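You operate a simulated robot arm through the tools that you are given. There is no shell and no other tool. Be economical: measure what you need, move in short steps, check, and stop when the job is done.

You run a simulated robot arm. Do the job below in one go: nothing can be reset, and whatever is moved stays where it is left.

JOB
Drive the mending plate's three screws home with the battery driver.
Fine: stand the driver back in its well.
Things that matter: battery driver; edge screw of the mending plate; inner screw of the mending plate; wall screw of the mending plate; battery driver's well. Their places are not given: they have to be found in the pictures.

The check looks at the end state, three seconds after you hand in, the way a careful person would. Anything else that was tipped, shoved, dropped, spilled or broken makes it a failure.

ROBOT AND FRAMES
A 7-joint arm with a two-finger parallel gripper, fixed in place. Base frame: the origin is at the foot of the arm, x ahead of it, y to its left, z up; the work surface is at about z = 8. Units: mm, degrees, N and s.
With the tool pointing down near the work surface it reaches from about 240 to 620 mm from the base axis. Its first joint turns from -66.0 to 66.0 degrees. Payload 2.6 kg.
Tool frame: the origin (TCP) lies between the finger pads and is the grasp point; the fingertips stand 30 mm ahead of it; z points along the fingers, y is the line along which they close. The gripper opens to 94 mm. The fingers are 28 mm wide and 10 mm thick; the gripper's body (50 by 96 mm) begins 55 mm behind the TCP.
Orientation is that of the tool frame in the base frame, as [roll, pitch, yaw] about the fixed x, y, z axes, in that order (R = Rz(yaw) Ry(pitch) Rx(roll)). With the fingers straight down and closing along the base's y, the tool's x points along the base's -x, its y along +y and its z along -z.

CONTROLS
- The arm moves only by the tool send_rows. Its argument "deltas" is a list of rows, each a list of 3 entries, a list of its own where there are three numbers: the shift along the tool's x, y, z in units of 25 mm (1.0 is 25 mm), then the turn, a rotation vector about the tool's x, y, z in units of 8 degrees (1.0 is 8 degrees), then the finger opening in mm, from 0 to 94. In form: [[[tx, ty, tz], [wx, wy, wz], grip], ...]. A call has 1 to 20 rows; each row shifts and turns the commanded pose from where the row before left it, along the tool's axes as they then stand. A call with a number of a shift or a turn outside -1 to 1 is refused whole. Rows are played at 5 a second. More than 50 mm and 8.6 degrees between two rows, or a gripper value outside its range, and nothing of the call is played. A pose out of reach is approached as far as the arm can. The call stops where the force on the tool passes 40 N (or 10 N more than at its start, if that is more) or the arm is blocked; 0.2 s more then pass. Each finger travels about 72 mm/s and halts on what it meets, pressing with about 27 N; the grip force reading is that of the motor and also rises with nothing between the fingers. The clock runs only during rows and for 0.2 s after the last one: add rows that do not move to give the fingers time. The reply holds the time, the measured pose of the TCP, the force on the tool along the base axes, the opening and the grip force, in the units named above and with some noise, and new pictures: "views" is both (left out), scene, wrist or none.
- Cameras (640 x 400 px; columns grow to the right, rows downward): "scene" is fixed at [39.7, 442.3, 560]; the picture's right is [-0.70, -0.71, 0.00], its down [-0.44, 0.43, -0.79] and it looks along [0.56, -0.55, -0.62] (base axes); focal length 280 px, centre (320, 200). "wrist" rides on the gripper at [76, 14, -102] in the tool frame; the picture's right is [-0.18, 0.98, 0.00], its down [-0.75, -0.14, -0.64] and it looks along [-0.63, -0.12, 0.77] (tool axes); focal length 243 px, centre (320, 200).
- point_at(camera, pixels): for up to 12 pixels [column, row] of the newest picture of that camera ("zoom" is the newest enlarged one), the place [x, y, z] in the base frame of the surface seen there, good to about 3 mm. The clock stands still meanwhile.
- inspect(camera, box): a new picture of the part [left, top, right, bottom] of that camera's present view, enlarged. The clock stands still meanwhile.
- job_done(): hands the job in; it is judged then, once.

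Work in short steps. Measure before you move; look again where a grasp or a placing could have gone wrong, and mend it. You have 80 turns and 170 pictures in all, those below and enlarged ones among them. Open the gripper and draw the arm clear of the work before you hand the job in, unless the task says otherwise; then end with one line.

The tools are called as name(argument=value, ...) on one line, values as JSON. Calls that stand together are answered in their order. send_rows: Moves the arm, as the interface text tells. Its arguments: {"type":"object","properties":{"deltas":{"type":"array","items":{"type":"array"}},"views":{"type":"string","enum":["both","scene","wrist","none"]}},"required":["deltas"]} The other tools are called the same way: point_at (camera, pixels) gives the place of the surface under pixels of a picture; inspect (camera, box) takes an enlarged picture of a part of a camera's view; job_done () hands the job in.

At the start:

```text
t: 0.0
eef_pos: [278.4, 228.1, 392.5]
tcp_rot: [180.0, -0.1, 180.0]
force: [-0.1, -0.3, 0.1]
grip_width: 94.2
gripper_force: 0.0
```

scene: 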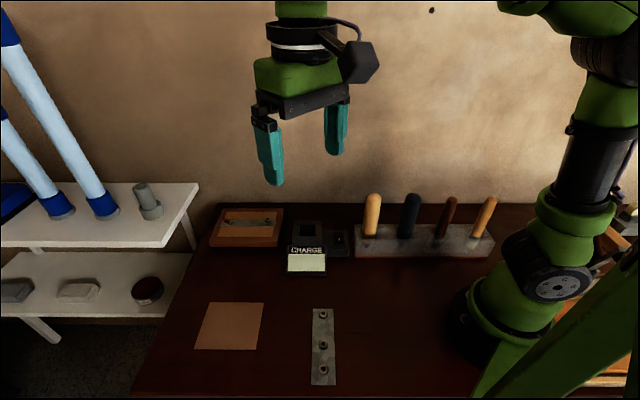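
wrist: 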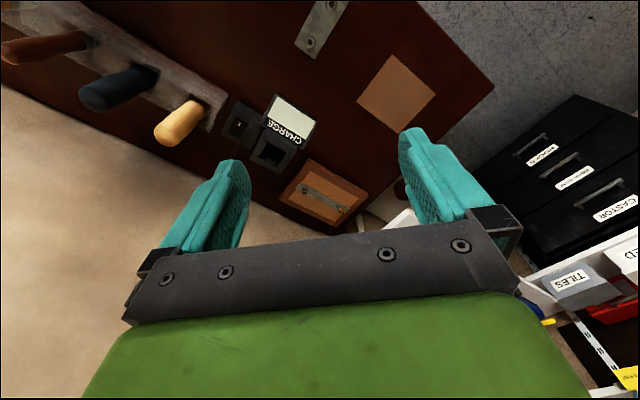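

The scene shows the plate with three screws near (322,345) and a rack of handles at (370-490,215), a charge station at (310,250). I will enlarge to find the driver and its well.

inspect(camera="scene", box=[200, 180, 360, 280])

inspect(camera="scene", box=[340, 180, 500, 280])

inspect(camera="scene", box=[240, 290, 400, 390])

inspect(camera="scene", box=[0, 160, 220, 320])

inspect(camera="scene", box=[540, 180, 640, 400])

```text
4.00 times, centred on (280, 230) of scene
```

zoom: 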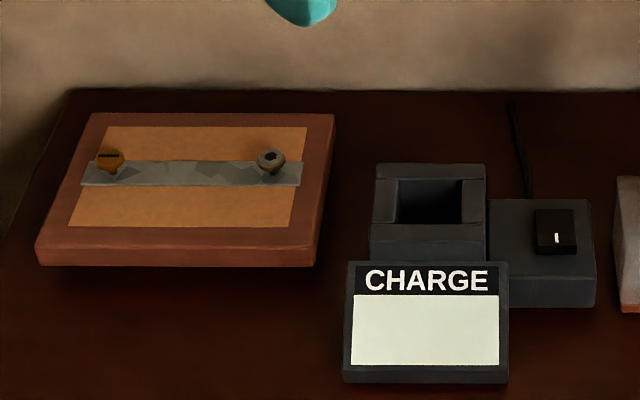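

```text
4.00 times, centred on (420, 230) of scene
```

zoom: 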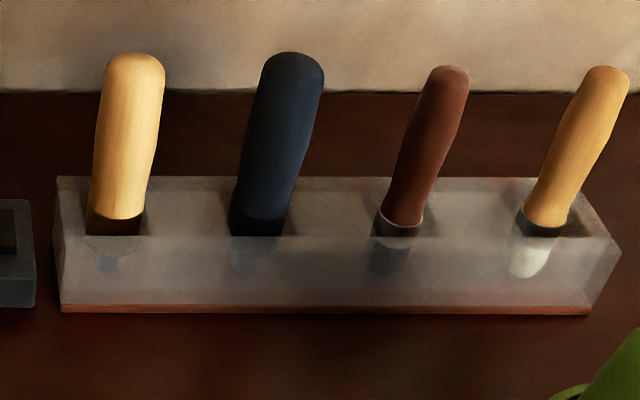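

```text
4.00 times, centred on (320, 340) of scene
```

zoom: 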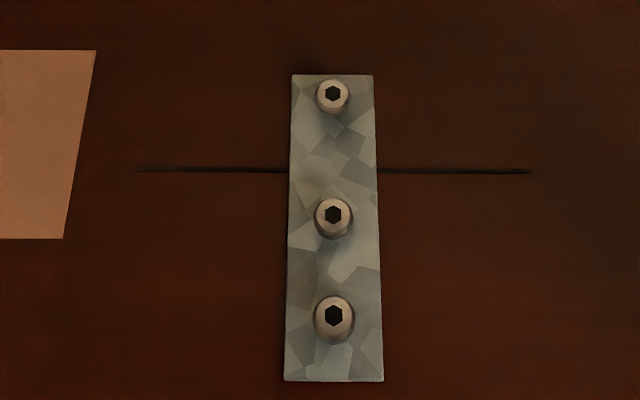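

```text
2.50 times, centred on (110, 240) of scene
```

zoom: 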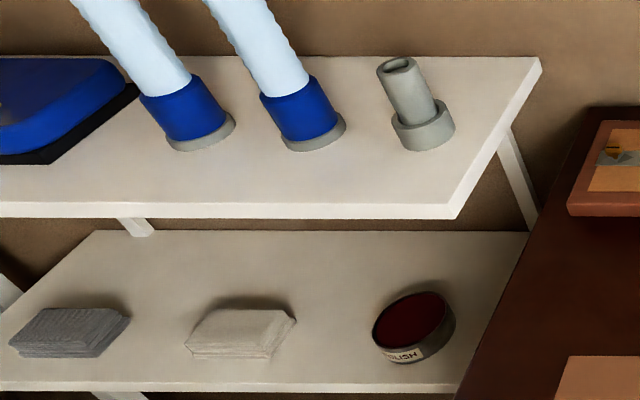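

```text
1.82 times, centred on (590, 290) of scene
```

zoom: 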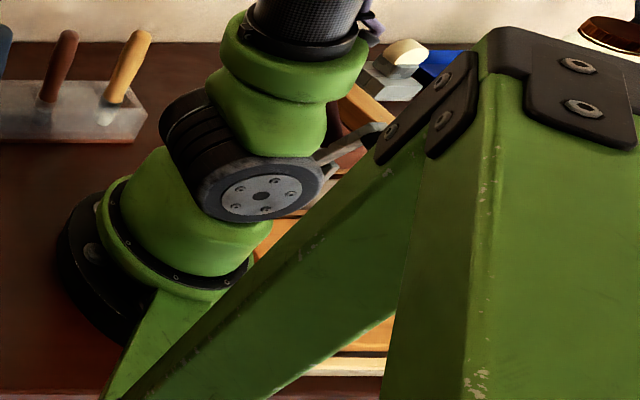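

The rack holds four handles and the charge dock is empty. I check them in the wrist picture and take coordinates.

inspect(camera="wrist", box=[0, 20, 240, 170])

inspect(camera="wrist", box=[210, 80, 370, 220])

point_at(camera="scene", pixels=[[323, 313], [323, 344], [323, 369], [373, 195], [412, 196], [451, 199], [489, 200], [369, 237], [405, 238], [306, 262], [307, 232], [338, 238]])

```text
2.67 times, centred on (120, 95) of wrist
```

zoom: 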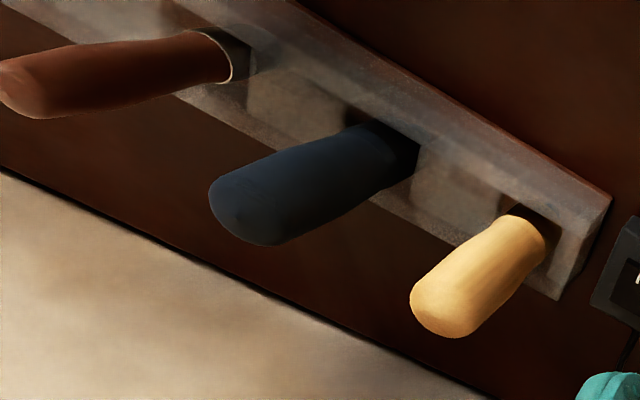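

```text
2.86 times, centred on (290, 150) of wrist
```

zoom: 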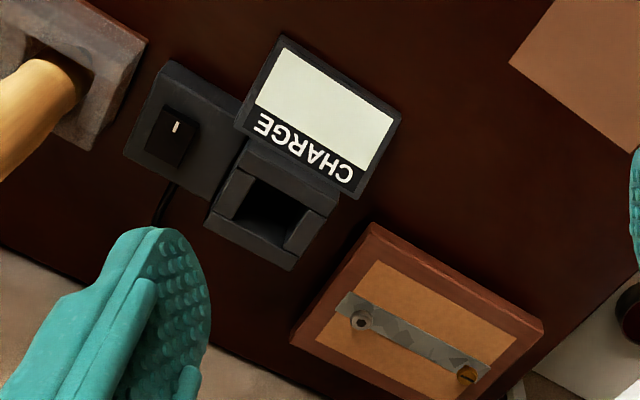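

```text
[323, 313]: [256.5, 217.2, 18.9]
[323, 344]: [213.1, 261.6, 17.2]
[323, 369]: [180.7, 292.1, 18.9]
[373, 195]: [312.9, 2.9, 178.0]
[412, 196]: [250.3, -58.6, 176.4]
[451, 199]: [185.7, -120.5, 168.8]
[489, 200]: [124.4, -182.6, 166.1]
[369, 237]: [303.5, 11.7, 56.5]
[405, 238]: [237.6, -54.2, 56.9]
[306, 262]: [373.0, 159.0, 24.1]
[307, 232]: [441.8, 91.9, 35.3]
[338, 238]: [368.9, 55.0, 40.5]
```

The four handles differ, and the bits sit inside a frosted rack. I bring the wrist camera in front of the rack to see which is the battery driver.

send_rows(deltas=[[[0.32, -0.79, 0.6], [0, 0, 0], 94], [[0.32, -0.79, 0.6], [0, 0, 0], 94], [[0.32, -0.79, 0.6], [0, 0, 0], 94], [[0.32, -0.79, 0.6], [0, 0, 0], 94], [[0.32, -0.5, 0.6], [0, 0, 0], 94], [[0.32, -0.3, 0.6], [0, 0, 0], 94], [[0, 0, 0], [0, 0, 0.9], 94], [[0, 0, 0], [0, 0, 0.9], 94], [[0, 0, 0], [0, 0, 0.9], 94], [[0, 0, 0], [0, 0, 0.9], 94], [[0, 0, 0], [0, 0, 0.9], 94]])

```text
t: 2.4
eef_pos: [232.4, 128.3, 303.0]
tcp_rot: [-180.0, 0.0, 143.9]
force: [0.0, -0.7, 0.3]
grip_width: 94.2
gripper_force: 0.1
```

scene: 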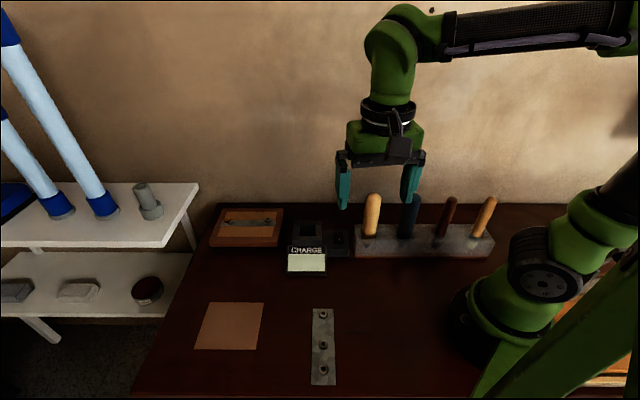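
wrist: 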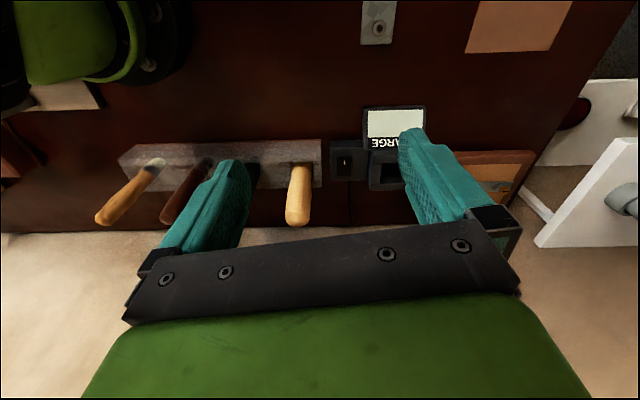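

The picture is upside down (wall at the bottom); I enlarge the rack and dock.

inspect(camera="wrist", box=[90, 120, 340, 240])

inspect(camera="wrist", box=[320, 0, 480, 100])

```text
2.56 times, centred on (215, 180) of wrist
```

zoom: 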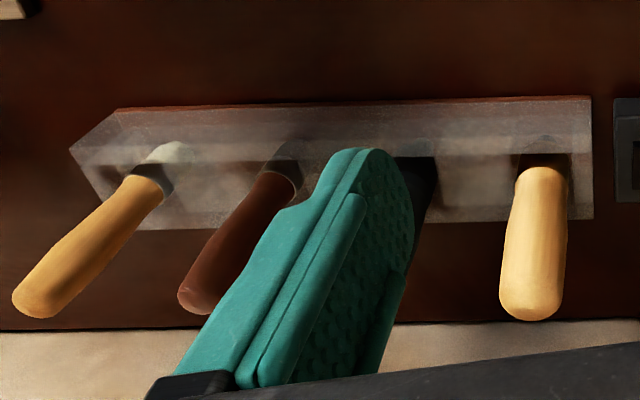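

```text
4.00 times, centred on (400, 50) of wrist
```

zoom: 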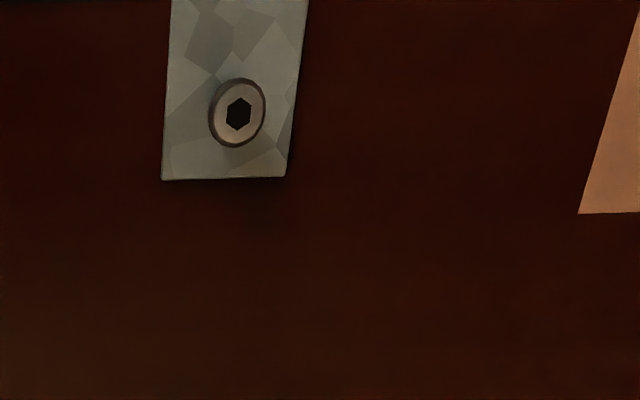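

The navy and pale handles have dark collars, like drivers. I go lower on the left side of the rack, tilt the camera toward horizontal, and look at what sits inside the frosted block.

send_rows(deltas=[[[0, 0, 0], [0, 0, 0.97], 94], [[0, 0, 0], [0, 0, 0.97], 94], [[0, 0, 0], [0, 0, 0.97], 94], [[0, 0, 0], [0, 0, 0.97], 94], [[0, 0, 0], [0, 0, 0.97], 94], [[0, 0, 0], [0, 0, 0.97], 94], [[0, 0, 0], [0, 0, 0.97], 94], [[0.3, 0.5, 0.9], [0, 0, 0], 94], [[0.2, 0.5, 0.9], [0, 0, 0], 94], [[0, 0.5, 0.9], [0, 0, 0], 94], [[0, 0.4, 0.9], [0, 0, 0], 94], [[0, 0.4, 0.9], [0, 0, 0], 94], [[0, 0, 0.9], [0, 0, 0], 94], [[0, 0, 0.9], [0, 0, 0], 94], [[0, 0, 0], [0, -0.95, 0], 94], [[0, 0, 0], [0, -0.95, 0], 94], [[0, 0, 0], [0, -0.95, 0], 94], [[0, 0, 0], [0, -0.95, 0], 94]])

```text
t: 6.2
eef_pos: [290.1, 140.0, 147.1]
tcp_rot: [179.9, 30.4, 89.7]
force: [0.4, -0.7, 0.1]
grip_width: 93.9
gripper_force: 0.1
```

scene: 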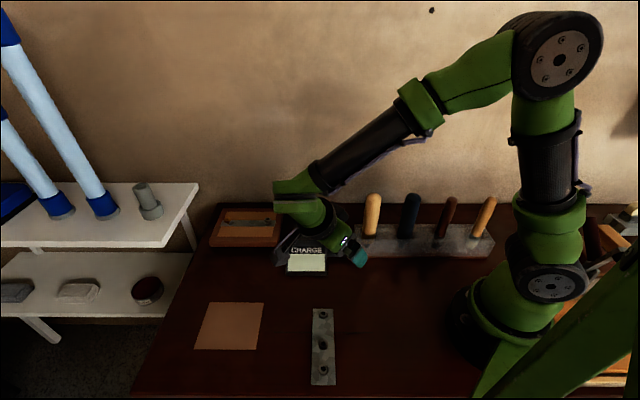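
wrist: 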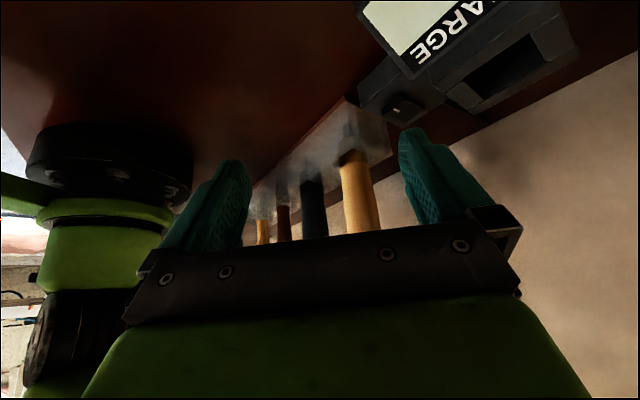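

The rack is visible at (240-385, 100-240); I enlarge it.

inspect(camera="wrist", box=[230, 80, 410, 245])

inspect(camera="wrist", box=[310, 90, 400, 160])

inspect(camera="wrist", box=[340, 0, 600, 140])

```text
2.42 times, centred on (320, 162) of wrist
```

zoom: 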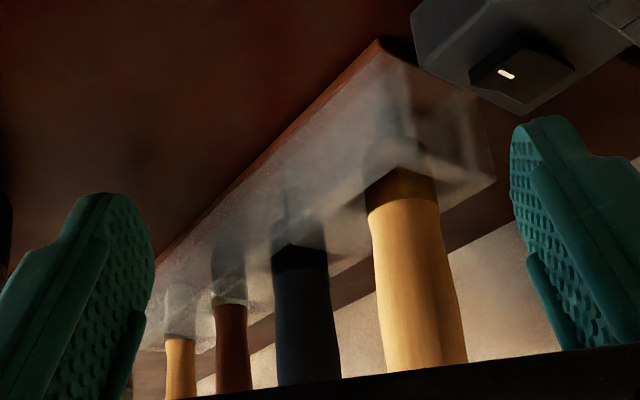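

```text
5.71 times, centred on (355, 125) of wrist
```

zoom: 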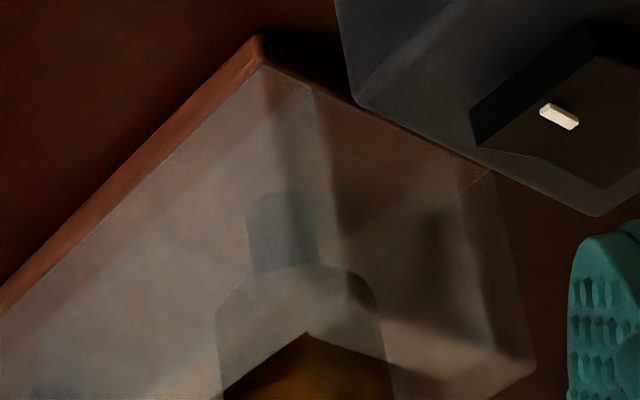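

```text
2.46 times, centred on (470, 70) of wrist
```

zoom: 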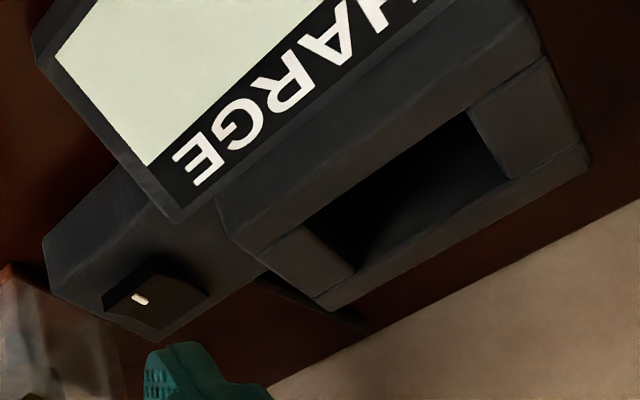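

Both thick tools are driver-like; the pale one has a wide short bit, the navy one a thinner one. I move closer to the navy tool's bit.

send_rows(deltas=[[[-0.57, -0.4, 0.62], [0, 0, 0], 80], [[-0.57, -0.4, 0.62], [0, 0, 0], 80], [[-0.57, -0.4, 0.62], [0, 0, 0], 80], [[-0.57, -0.4, 0.62], [0, 0, 0], 80], [[0, 0, 0], [0, 0, 0], 80]], views="wrist")

```text
t: 7.4
eef_pos: [247.9, 61.3, 121.4]
tcp_rot: [-180.0, 30.3, 89.7]
force: [-0.4, 0.8, -0.7]
grip_width: 79.9
gripper_force: 0.1
```

wrist: 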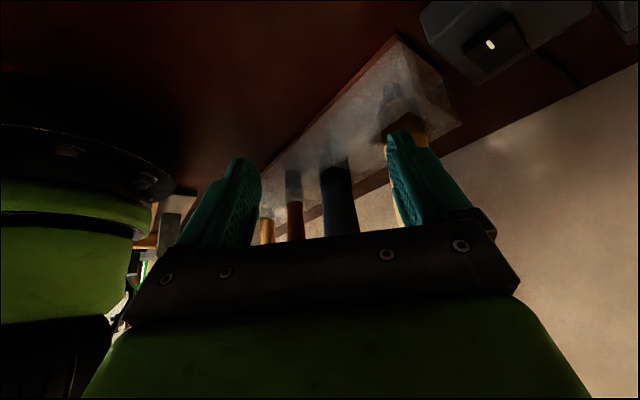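

inspect(camera="wrist", box=[255, 90, 405, 215])

inspect(camera="wrist", box=[360, 60, 450, 150])

```text
3.20 times, centred on (330, 152) of wrist
```

zoom: 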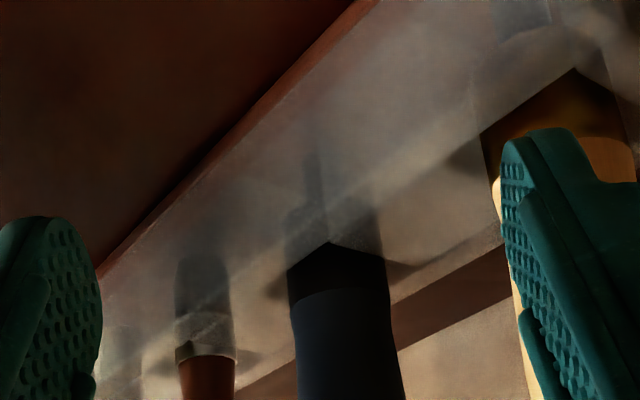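

```text
4.44 times, centred on (405, 105) of wrist
```

zoom: 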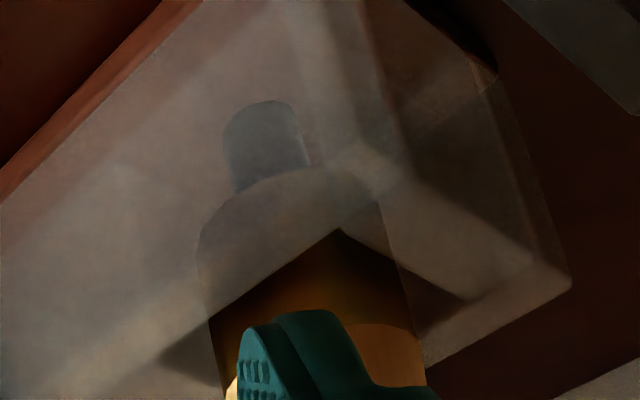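

The navy tool has a thin long bit (hex-key like), the pale one a broad stub; the plate's screws have small hex sockets, so navy is the candidate. I measure its handle and the rack.

point_at(camera="scene", pixels=[[413, 194], [411, 203], [409, 213], [407, 222], [405, 232], [403, 215], [415, 214], [374, 194], [371, 214], [369, 232], [401, 237], [450, 210]])

inspect(camera="scene", box=[340, 180, 460, 270])

```text
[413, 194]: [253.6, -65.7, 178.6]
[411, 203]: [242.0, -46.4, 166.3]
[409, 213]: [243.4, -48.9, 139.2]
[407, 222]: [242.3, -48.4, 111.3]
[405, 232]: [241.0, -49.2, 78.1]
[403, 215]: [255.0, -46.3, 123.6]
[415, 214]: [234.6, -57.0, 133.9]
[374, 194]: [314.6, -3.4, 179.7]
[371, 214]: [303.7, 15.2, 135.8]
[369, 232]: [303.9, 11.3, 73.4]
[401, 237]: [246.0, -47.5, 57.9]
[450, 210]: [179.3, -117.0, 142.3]
```

```text
4.44 times, centred on (400, 225) of scene
```

zoom: 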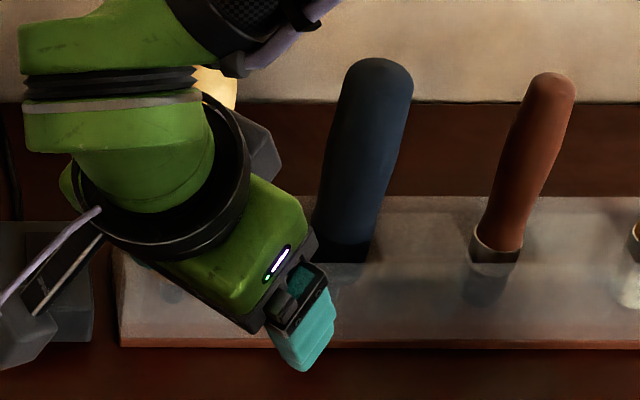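

Navy's axis comes out near (253,-59), vertical, top near z 181. I back up and rise, level the tool, and yaw so the fingers close along the rack.

send_rows(deltas=[[[-0.23, 0, -0.86], [0, 0, 0], 70], [[-0.23, 0, -0.86], [0, 0, 0], 70], [[-0.23, 0, -0.86], [0, 0, 0], 70], [[-0.23, 0, -0.86], [0, 0, 0], 70], [[-0.23, 0, -0.86], [0, 0, 0], 70], [[-0.23, 0, -0.86], [0, 0, 0], 70], [[-0.23, 0, -0.86], [0, 0, 0], 70], [[0, 0, 0], [0, 0.947, 0], 70], [[0, 0, 0], [0, 0.947, 0], 70], [[0, 0, 0], [0, 0.947, 0], 70], [[0, 0, 0], [0, 0.947, 0], 70], [[0, 0, 0], [0, 0, -0.943], 70], [[0, 0, 0], [0, 0, -0.943], 70], [[0, 0, 0], [0, 0, -0.943], 70], [[0, 0, 0], [0, 0, -0.943], 70], [[0, 0, 0], [0, 0, -0.943], 70], [[0, 0, 0], [0, 0, -0.943], 70]], views="none")

```text
t: 11.0
eef_pos: [249.3, 102.4, 271.1]
tcp_rot: [180.0, 0.1, 135.1]
force: [-0.1, 0.4, 0.8]
grip_width: 70.0
gripper_force: 0.1
```

Level at yaw 135; I move above the navy handle at z 271 and look.

send_rows(deltas=[[[-0.777, -0.745, 0], [0, 0, 0], 60], [[-0.777, -0.745, 0], [0, 0, 0], 60], [[-0.777, -0.745, 0], [0, 0, 0], 60], [[-0.777, -0.745, 0], [0, 0, 0], 60], [[-0.777, -0.745, 0], [0, 0, 0], 60], [[-0.777, -0.745, 0], [0, 0, 0], 60], [[0, 0, 0], [0, 0, 0], 60]])

```text
t: 12.6
eef_pos: [251.8, -60.6, 270.6]
tcp_rot: [-179.9, 0.0, 135.0]
force: [-0.5, -0.1, 0.4]
grip_width: 60.3
gripper_force: 0.1
```

scene: 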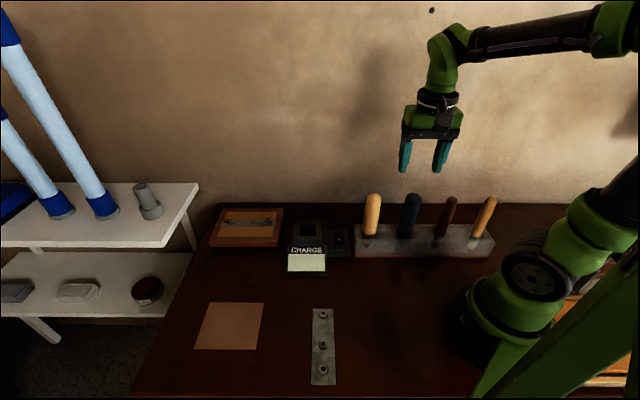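
wrist: 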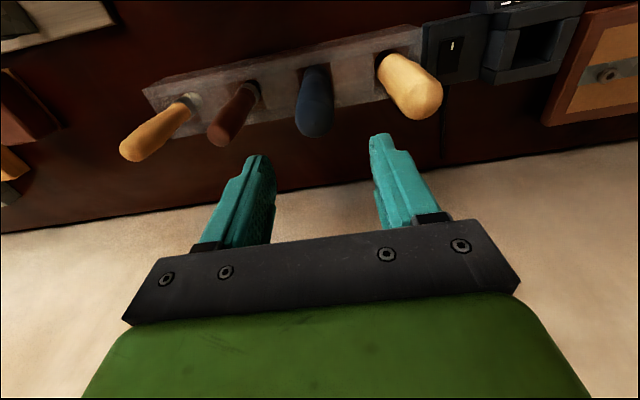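

The handle top appears at about (315,120), where a point below the TCP should appear (320,121). I check it with a few points.

point_at(camera="wrist", pixels=[[315, 120], [299, 110], [333, 105], [316, 133], [315, 75]])

inspect(camera="wrist", box=[250, 40, 450, 160])

```text
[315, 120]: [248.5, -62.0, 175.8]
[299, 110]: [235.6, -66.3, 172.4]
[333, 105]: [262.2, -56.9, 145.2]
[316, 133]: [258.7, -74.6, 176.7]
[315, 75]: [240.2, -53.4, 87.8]
```

```text
3.20 times, centred on (350, 100) of wrist
```

zoom: 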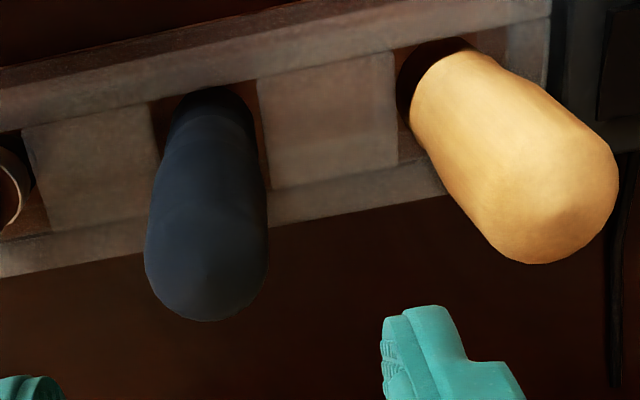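

Axis is about (250,-61), matching the TCP. I descend to z≈140 and close.

send_rows(deltas=[[[0, 0, 0.75], [0, 0, 0], 60], [[0, 0, 0.75], [0, 0, 0], 60], [[0, 0, 0.75], [0, 0, 0], 60], [[0, 0, 0.75], [0, 0, 0], 60], [[0, 0, 0.75], [0, 0, 0], 60], [[0, 0, 0.75], [0, 0, 0], 60], [[0, 0, 0.75], [0, 0, 0], 60], [[0, 0, 0], [0, 0, 0], 60]])

```text
t: 14.4
eef_pos: [253.8, -59.8, 139.5]
tcp_rot: [180.0, 0.0, 134.9]
force: [0.2, -0.6, -0.4]
grip_width: 60.0
gripper_force: 0.0
```

scene: 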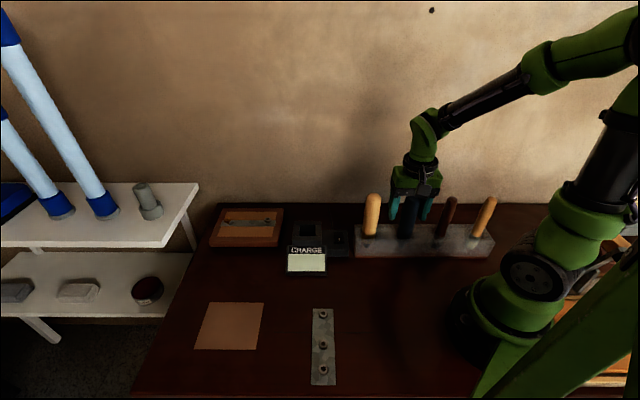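
wrist: 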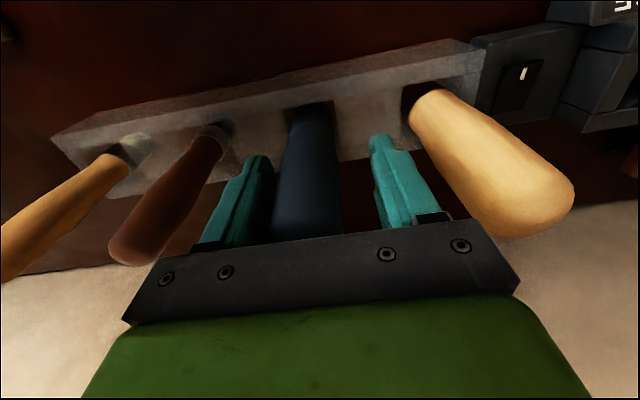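

The handle sits about 10 px left of the finger middle at (309,190), so I shift 5 mm along -y of the tool and close.

send_rows(deltas=[[[0, -0.2, 0], [0, 0, 0], 60], [[0, 0, 0], [0, 0, 0], 45], [[0, 0, 0], [0, 0, 0], 30], [[0, 0, 0], [0, 0, 0], 20], [[0, 0, 0], [0, 0, 0], 20]], views="wrist")

```text
t: 15.6
eef_pos: [248.7, -62.2, 140.0]
tcp_rot: [180.0, 0.0, 135.0]
force: [0.7, 0.8, 0.0]
grip_width: 35.9
gripper_force: 27.1
```

wrist: 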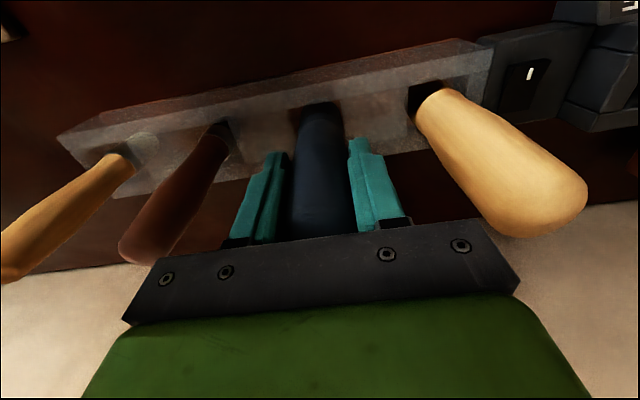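

Gripped at 36 mm. I lift straight up 110 mm and look.

send_rows(deltas=[[[0, 0, -0.4], [0, 0, 0], 20], [[0, 0, -0.5], [0, 0, 0], 20], [[0, 0, -0.7], [0, 0, 0], 20], [[0, 0, -0.7], [0, 0, 0], 20], [[0, 0, -0.7], [0, 0, 0], 20], [[0, 0, -0.7], [0, 0, 0], 20], [[0, 0, -0.7], [0, 0, 0], 20], [[0, 0, 0], [0, 0, 0], 20]])

inspect(camera="scene", box=[350, 110, 500, 260])

inspect(camera="wrist", box=[220, 30, 420, 220])

```text
t: 17.4
eef_pos: [249.7, -64.6, 249.9]
tcp_rot: [-180.0, 0.0, 135.0]
force: [0.0, 0.9, -3.0]
grip_width: 35.8
gripper_force: 27.3
```

scene: 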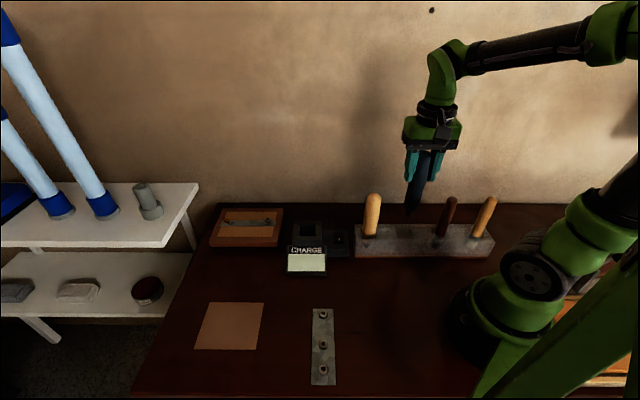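
wrist: 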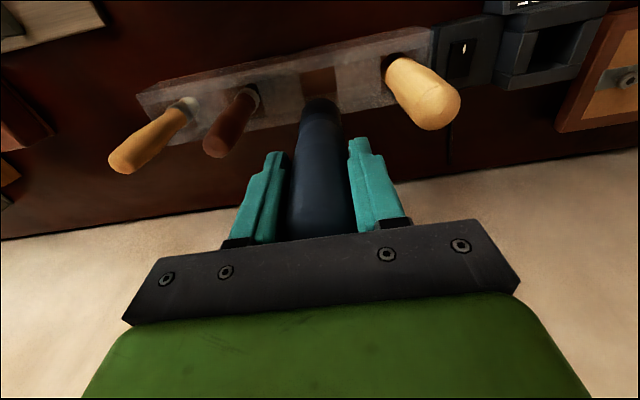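

```text
2.67 times, centred on (425, 185) of scene
```

zoom: 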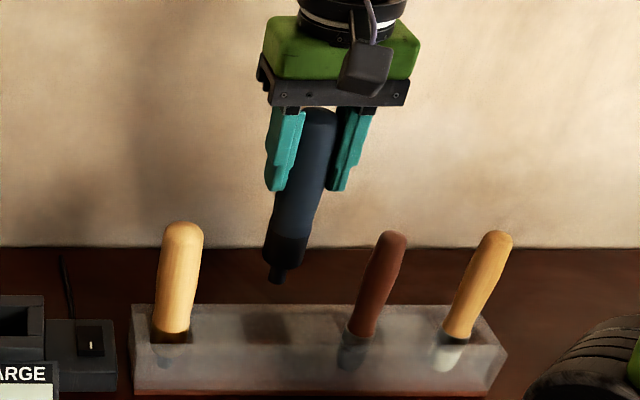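

```text
2.11 times, centred on (320, 125) of wrist
```

zoom: 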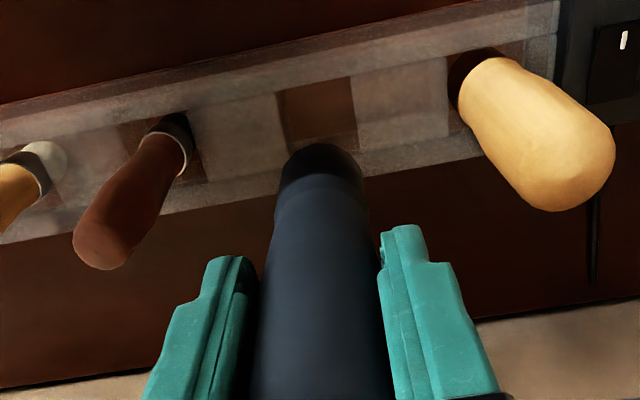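

It is a navy tool with a black nose and a thin bit. I raise it and carry it nearer the scene camera to see the bit.

send_rows(deltas=[[[0, 0, -1], [0, 0, 0], 20], [[0, 0, -1], [0, 0, 0], 20], [[0.806, 0.693, 0], [0, 0, 0], 20], [[0.806, 0.693, 0], [0, 0, 0], 20], [[0.806, 0.693, 0], [0, 0, 0], 20], [[0.806, 0.693, 0], [0, 0, 0], 20], [[0.806, 0.693, 0], [0, 0, 0], 20], [[0.806, 0.693, 0], [0, 0, 0], 20], [[0.806, 0.693, 0], [0, 0, 0], 20], [[0.806, 0.693, 0], [0, 0, 0], 20], [[0.806, 0.693, 0], [0, 0, 0], 20], [[0.806, 0.693, 0], [0, 0, 0], 20], [[0, 0, 0], [0, 0, 0], 20]])

inspect(camera="scene", box=[260, 140, 380, 380])

```text
t: 20.2
eef_pos: [229.4, 202.6, 299.4]
tcp_rot: [-179.9, -0.1, 135.0]
force: [0.1, 0.1, -2.1]
grip_width: 35.9
gripper_force: 27.2
```

scene: 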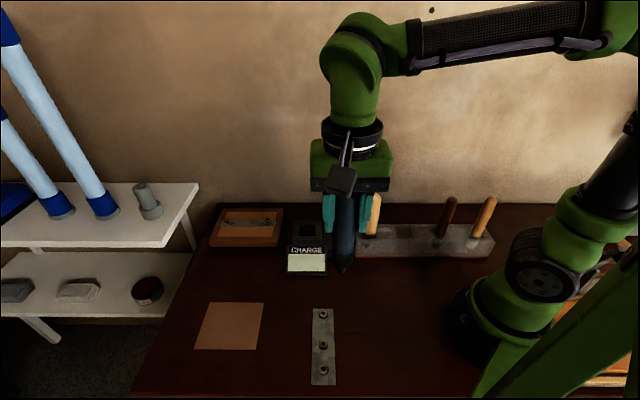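
wrist: 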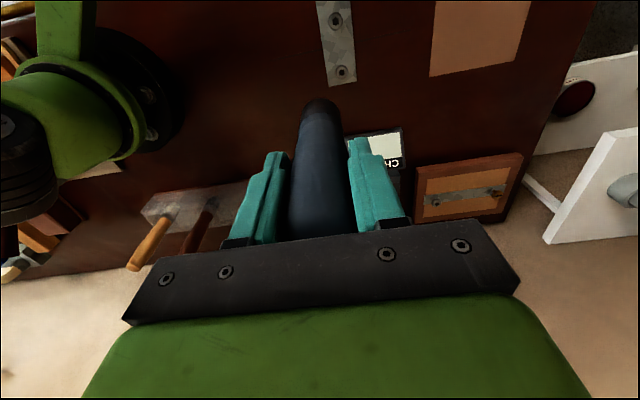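

```text
1.67 times, centred on (320, 260) of scene
```

zoom: 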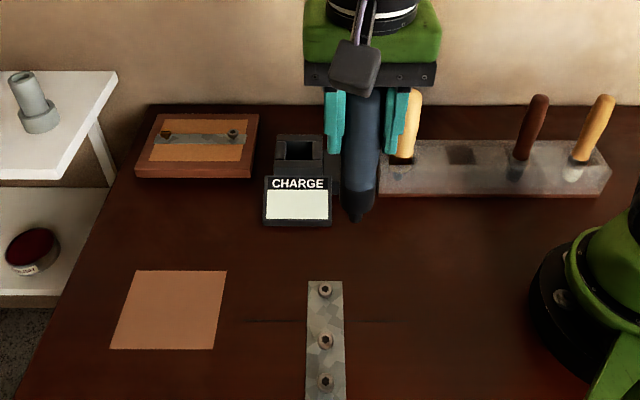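

I zoom on the bit at about (345,268).

inspect(camera="scene", box=[320, 240, 368, 280])

point_at(camera="scene", pixels=[[344, 270], [343, 262], [344, 250], [346, 215]])

```text
10.00 times, centred on (344, 260) of scene
```

zoom: 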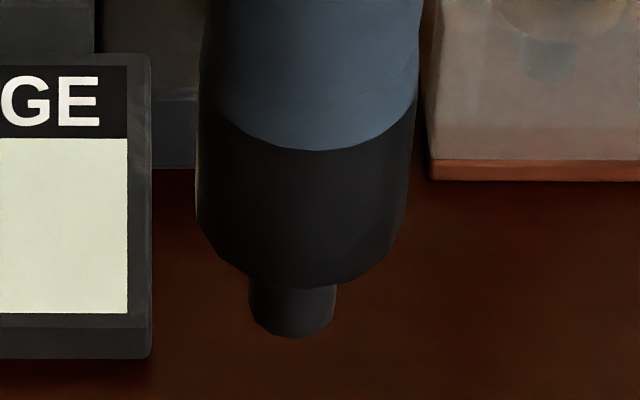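

```text
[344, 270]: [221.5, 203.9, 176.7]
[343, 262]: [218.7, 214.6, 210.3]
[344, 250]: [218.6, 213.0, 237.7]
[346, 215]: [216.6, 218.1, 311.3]
```

The nose ends in a stub about 14 mm wide; I need to see its end face. I tilt the bit toward the scene camera.

send_rows(deltas=[[[0, 0, -1], [0, 0, 0], 20], [[0, 0, 0], [0, 0.98, 0], 20], [[0, 0, 0], [0, 0.98, 0], 20], [[0, 0, 0], [0, 0.98, 0], 20], [[0, 0, 0], [0, 0.98, 0], 20], [[0, 0, 0], [0, 0.98, 0], 20], [[0, 0, 0], [0, 0.98, 0], 20], [[0, 0, 0], [0, 0.98, 0], 20], [[0, 0, 0], [0, 0.98, 0], 20], [[0, 0, 0], [0, 0, 0], 20]], views="scene")

```text
t: 22.4
eef_pos: [229.4, 204.1, 324.7]
tcp_rot: [179.9, -62.8, 134.9]
force: [-0.6, 0.6, -2.9]
grip_width: 35.9
gripper_force: 27.2
```

scene: 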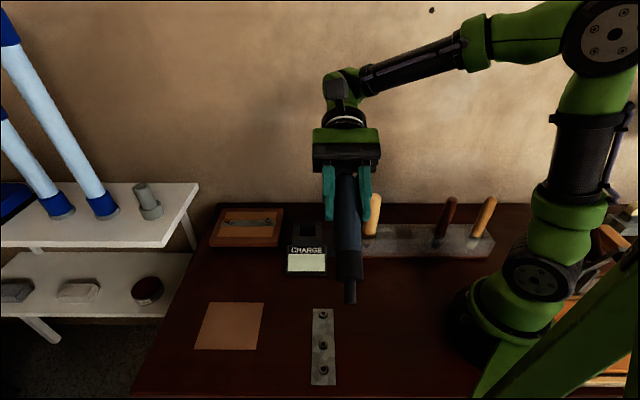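

inspect(camera="scene", box=[326, 265, 374, 313])

```text
8.33 times, centred on (350, 289) of scene
```

zoom: 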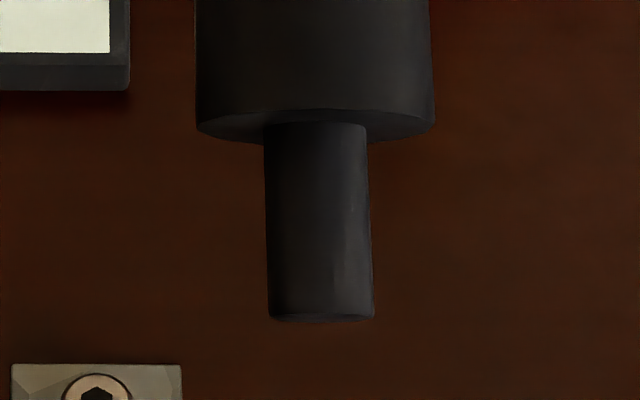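

The stub's end face is just coming into view; I tilt about 20° further.

send_rows(deltas=[[[0, 0, 0], [0, 0.98, 0], 20], [[0, 0, 0], [0, 0.98, 0], 20], [[0, 0, 0], [0, 0.98, 0], 20], [[0, 0, 0], [0, 0, 0], 20]], views="scene")

inspect(camera="scene", box=[326, 255, 374, 303])

```text
t: 23.4
eef_pos: [229.5, 202.6, 324.4]
tcp_rot: [-179.8, -86.4, 134.7]
force: [-0.1, -0.4, -3.3]
grip_width: 36.1
gripper_force: 27.5
```

scene: 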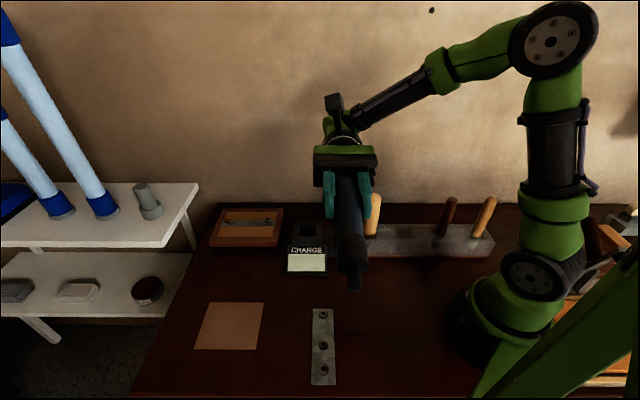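

```text
8.33 times, centred on (350, 279) of scene
```

zoom: 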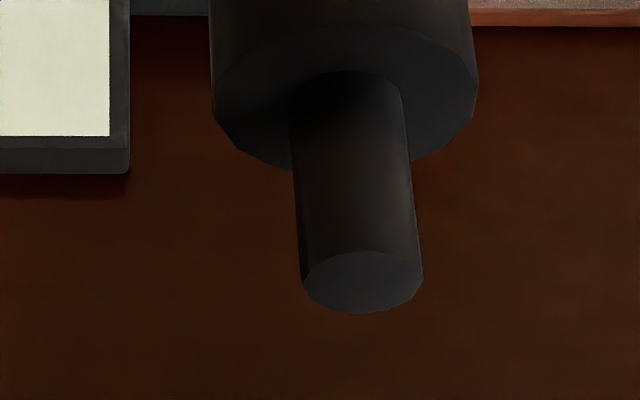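

The end looks flat and round; I zoom in more on the end face and on the test strip's two screws, for comparison.

inspect(camera="scene", box=[346, 282, 362, 294])

inspect(camera="scene", box=[216, 208, 280, 240])

inspect(camera="scene", box=[355, 215, 385, 255])

inspect(camera="scene", box=[425, 190, 500, 260])

```text
16.00 times, centred on (354, 288) of scene
```

zoom: 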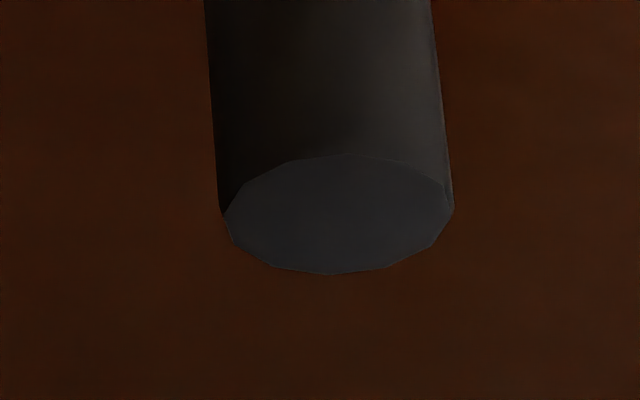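

```text
10.00 times, centred on (248, 224) of scene
```

zoom: 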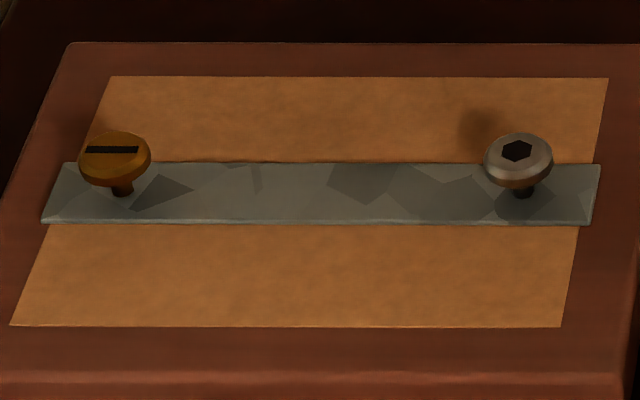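

```text
10.00 times, centred on (370, 235) of scene
```

zoom: 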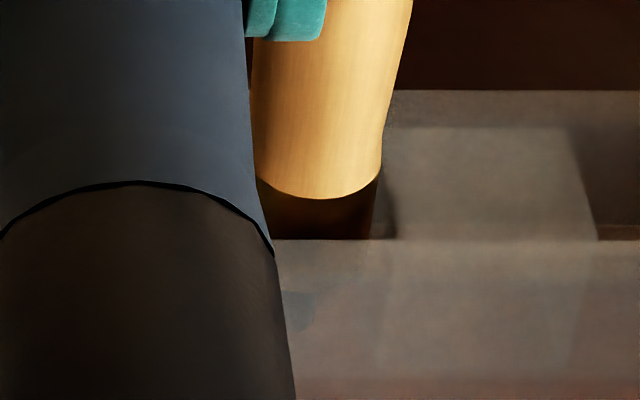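

```text
5.71 times, centred on (462, 225) of scene
```

zoom: 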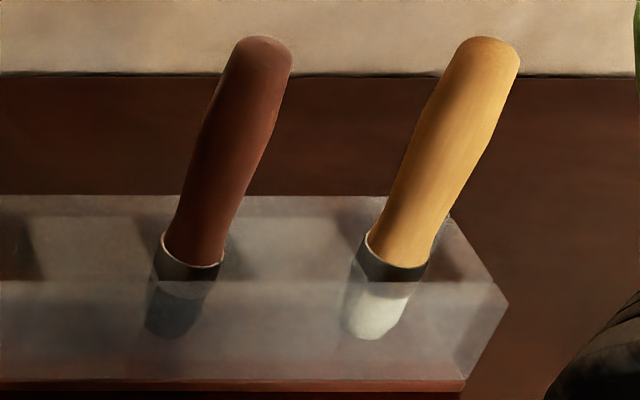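

Navy's end is a plain 16 mm round stub, which can't fit the ~9 mm hex sockets; the pale tool has a steel, narrower stub. I undo my moves exactly to return navy to its well, first back to above it.

send_rows(deltas=[[[0, 0, 0], [0, -0.98, 0], 20], [[0, 0, 0], [0, -0.98, 0], 20], [[0, 0, 0], [0, -0.98, 0], 20], [[0, 0, 0], [0, -0.98, 0], 20], [[0, 0, 0], [0, -0.98, 0], 20], [[0, 0, 0], [0, -0.98, 0], 20], [[0, 0, 0], [0, -0.98, 0], 20], [[0, 0, 0], [0, -0.98, 0], 20], [[0, 0, 0], [0, -0.98, 0], 20], [[0, 0, 0], [0, -0.98, 0], 20], [[0, 0, 0], [0, -0.98, 0], 20], [[0, 0, 0], [0, 0, 0], 20]], views="none")

send_rows(deltas=[[[-0.806, -0.693, 0], [0, 0, 0], 20], [[-0.806, -0.693, 0], [0, 0, 0], 20], [[-0.806, -0.693, 0], [0, 0, 0], 20], [[-0.806, -0.693, 0], [0, 0, 0], 20], [[-0.806, -0.693, 0], [0, 0, 0], 20], [[-0.806, -0.693, 0], [0, 0, 0], 20], [[-0.806, -0.693, 0], [0, 0, 0], 20], [[-0.806, -0.693, 0], [0, 0, 0], 20], [[-0.806, -0.693, 0], [0, 0, 0], 20], [[-0.806, -0.693, 0], [0, 0, 0], 20], [[0, 0, 1], [0, 0, 0], 20], [[0, 0, 1], [0, 0, 0], 20], [[0, 0, 1], [0, 0, 0], 20], [[0, 0, 0], [0, 0, 0], 20]])

inspect(camera="scene", box=[350, 110, 500, 260])

```text
t: 26.0
eef_pos: [228.5, 202.9, 325.2]
tcp_rot: [180.0, 0.1, 135.1]
force: [-0.1, 0.4, -3.5]
grip_width: 35.9
gripper_force: 26.6
```

```text
t: 29.0
eef_pos: [248.0, -62.9, 250.4]
tcp_rot: [180.0, 0.0, 135.0]
force: [0.0, -0.4, -4.0]
grip_width: 35.8
gripper_force: 26.7
```

scene: 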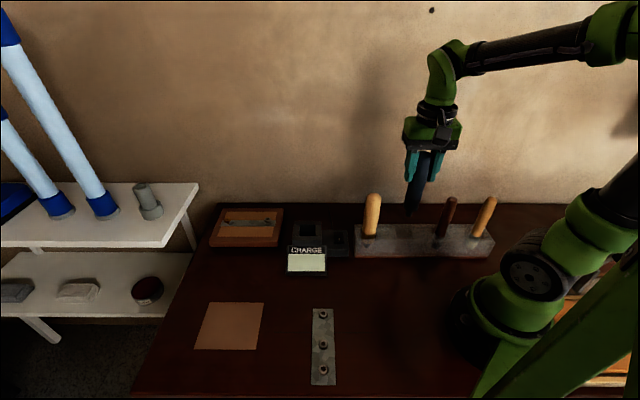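
wrist: 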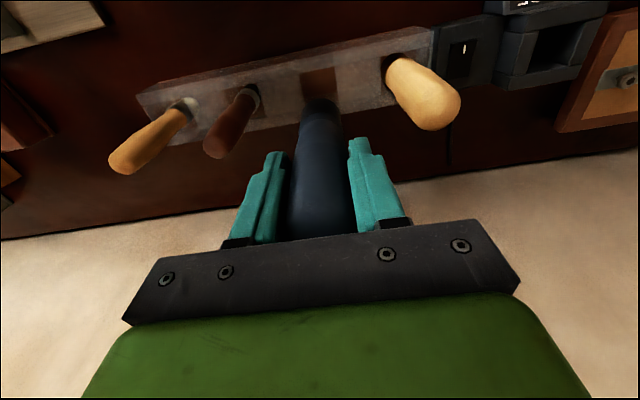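

```text
2.67 times, centred on (425, 185) of scene
```

zoom: 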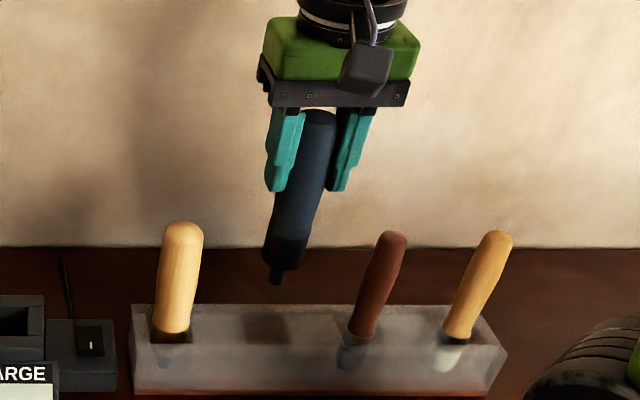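

Same view as after lifting. I lower by the same amount, watching force.

send_rows(deltas=[[[0, 0, 0.7], [0, 0, 0], 20], [[0, 0, 0.7], [0, 0, 0], 20], [[0, 0, 0.7], [0, 0, 0], 20], [[0, 0, 0.7], [0, 0, 0], 20], [[0, 0, 0.7], [0, 0, 0], 20], [[0, 0, 0.5], [0, 0, 0], 20], [[0, 0, 0.36], [0, 0, 0], 20], [[0, 0, 0], [0, 0, 0], 20]], views="scene")

```text
t: 30.8
eef_pos: [248.7, -63.6, 140.3]
tcp_rot: [-179.9, 0.0, 135.0]
force: [-3.2, 0.7, 5.3]
grip_width: 35.8
gripper_force: 27.1
```

scene: 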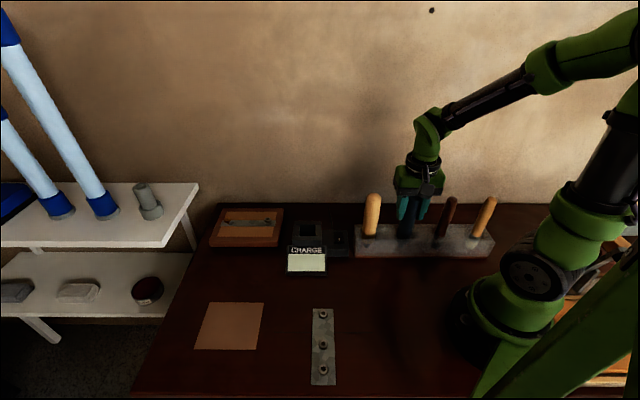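

Seated with +5 N upward. I open, rise, and shift 88 mm along the rack to the pale handle.

send_rows(deltas=[[[0, 0, 0], [0, 0, 0], 45], [[0, 0, 0], [0, 0, 0], 60], [[0, 0, -0.75], [0, 0, 0], 60], [[0, 0, -0.75], [0, 0, 0], 60], [[0, 0, -0.75], [0, 0, 0], 60], [[0, 0, -0.75], [0, 0, 0], 60], [[0, 0, -0.75], [0, 0, 0], 60], [[0, 0, -0.75], [0, 0, 0], 60], [[0, 0, -0.75], [0, 0, 0], 60], [[0, 0.88, 0], [0, 0, 0], 60], [[0, 0.88, 0], [0, 0, 0], 60], [[0, 0.88, 0], [0, 0, 0], 60], [[0, 0.88, 0], [0, 0, 0], 60], [[0, 0, 0], [0, 0, 0], 60]])

inspect(camera="wrist", box=[170, 40, 370, 165])

```text
t: 33.8
eef_pos: [312.0, 0.0, 272.0]
tcp_rot: [179.8, 0.0, 134.9]
force: [0.2, -0.5, -0.2]
grip_width: 60.0
gripper_force: 0.0
```

scene: 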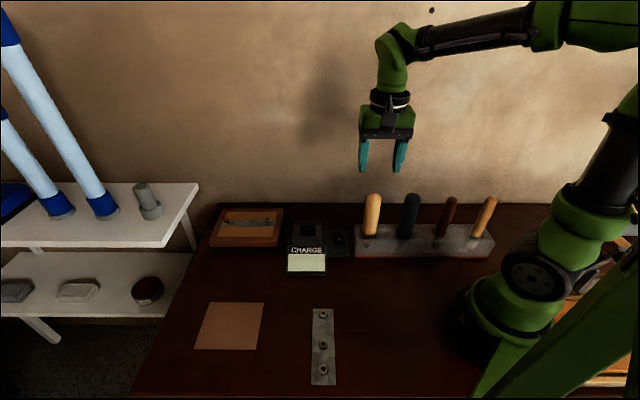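
wrist: 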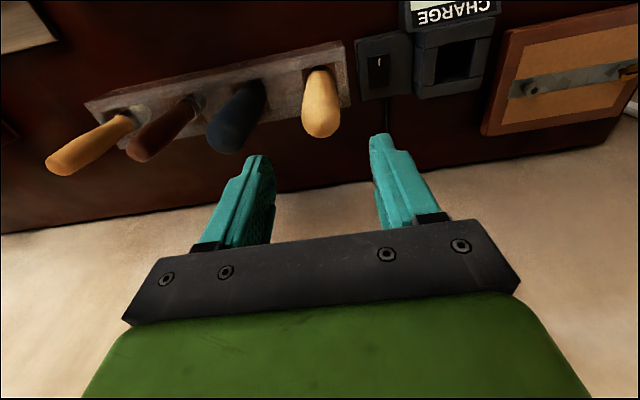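

```text
3.20 times, centred on (270, 102) of wrist
```

zoom: 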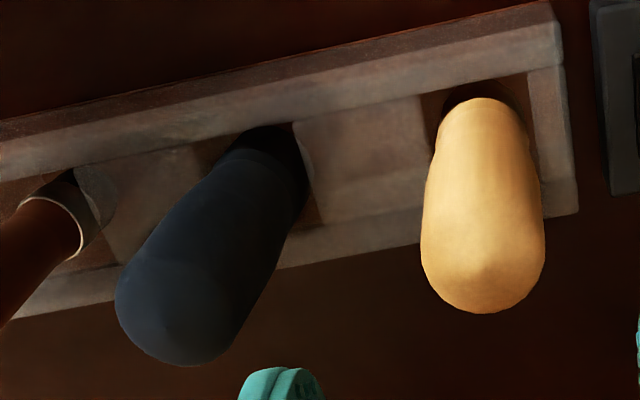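

The pale handle is centred at (320,118). I descend.

send_rows(deltas=[[[0, 0, 0.75], [0, 0, 0], 60], [[0, 0, 0.75], [0, 0, 0], 60], [[0, 0, 0.75], [0, 0, 0], 60], [[0, 0, 0.75], [0, 0, 0], 60], [[0, 0, 0.75], [0, 0, 0], 60], [[0, 0, 0.75], [0, 0, 0], 60], [[0, 0, 0.75], [0, 0, 0], 60], [[0, 0, 0], [0, 0, 0], 60]], views="wrist")

```text
t: 35.6
eef_pos: [312.2, -0.6, 140.4]
tcp_rot: [-180.0, -0.1, 134.9]
force: [0.1, -0.2, -1.0]
grip_width: 60.1
gripper_force: 0.0
```

wrist: 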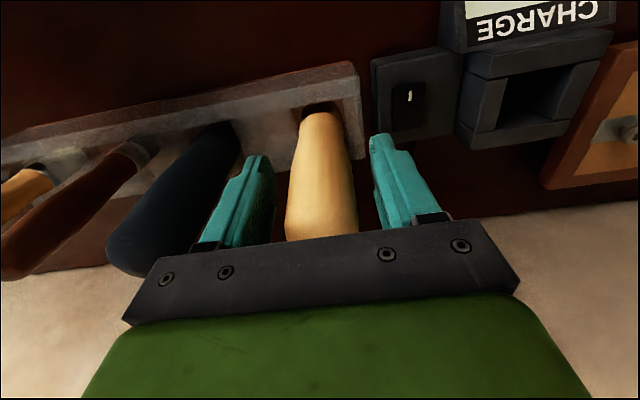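

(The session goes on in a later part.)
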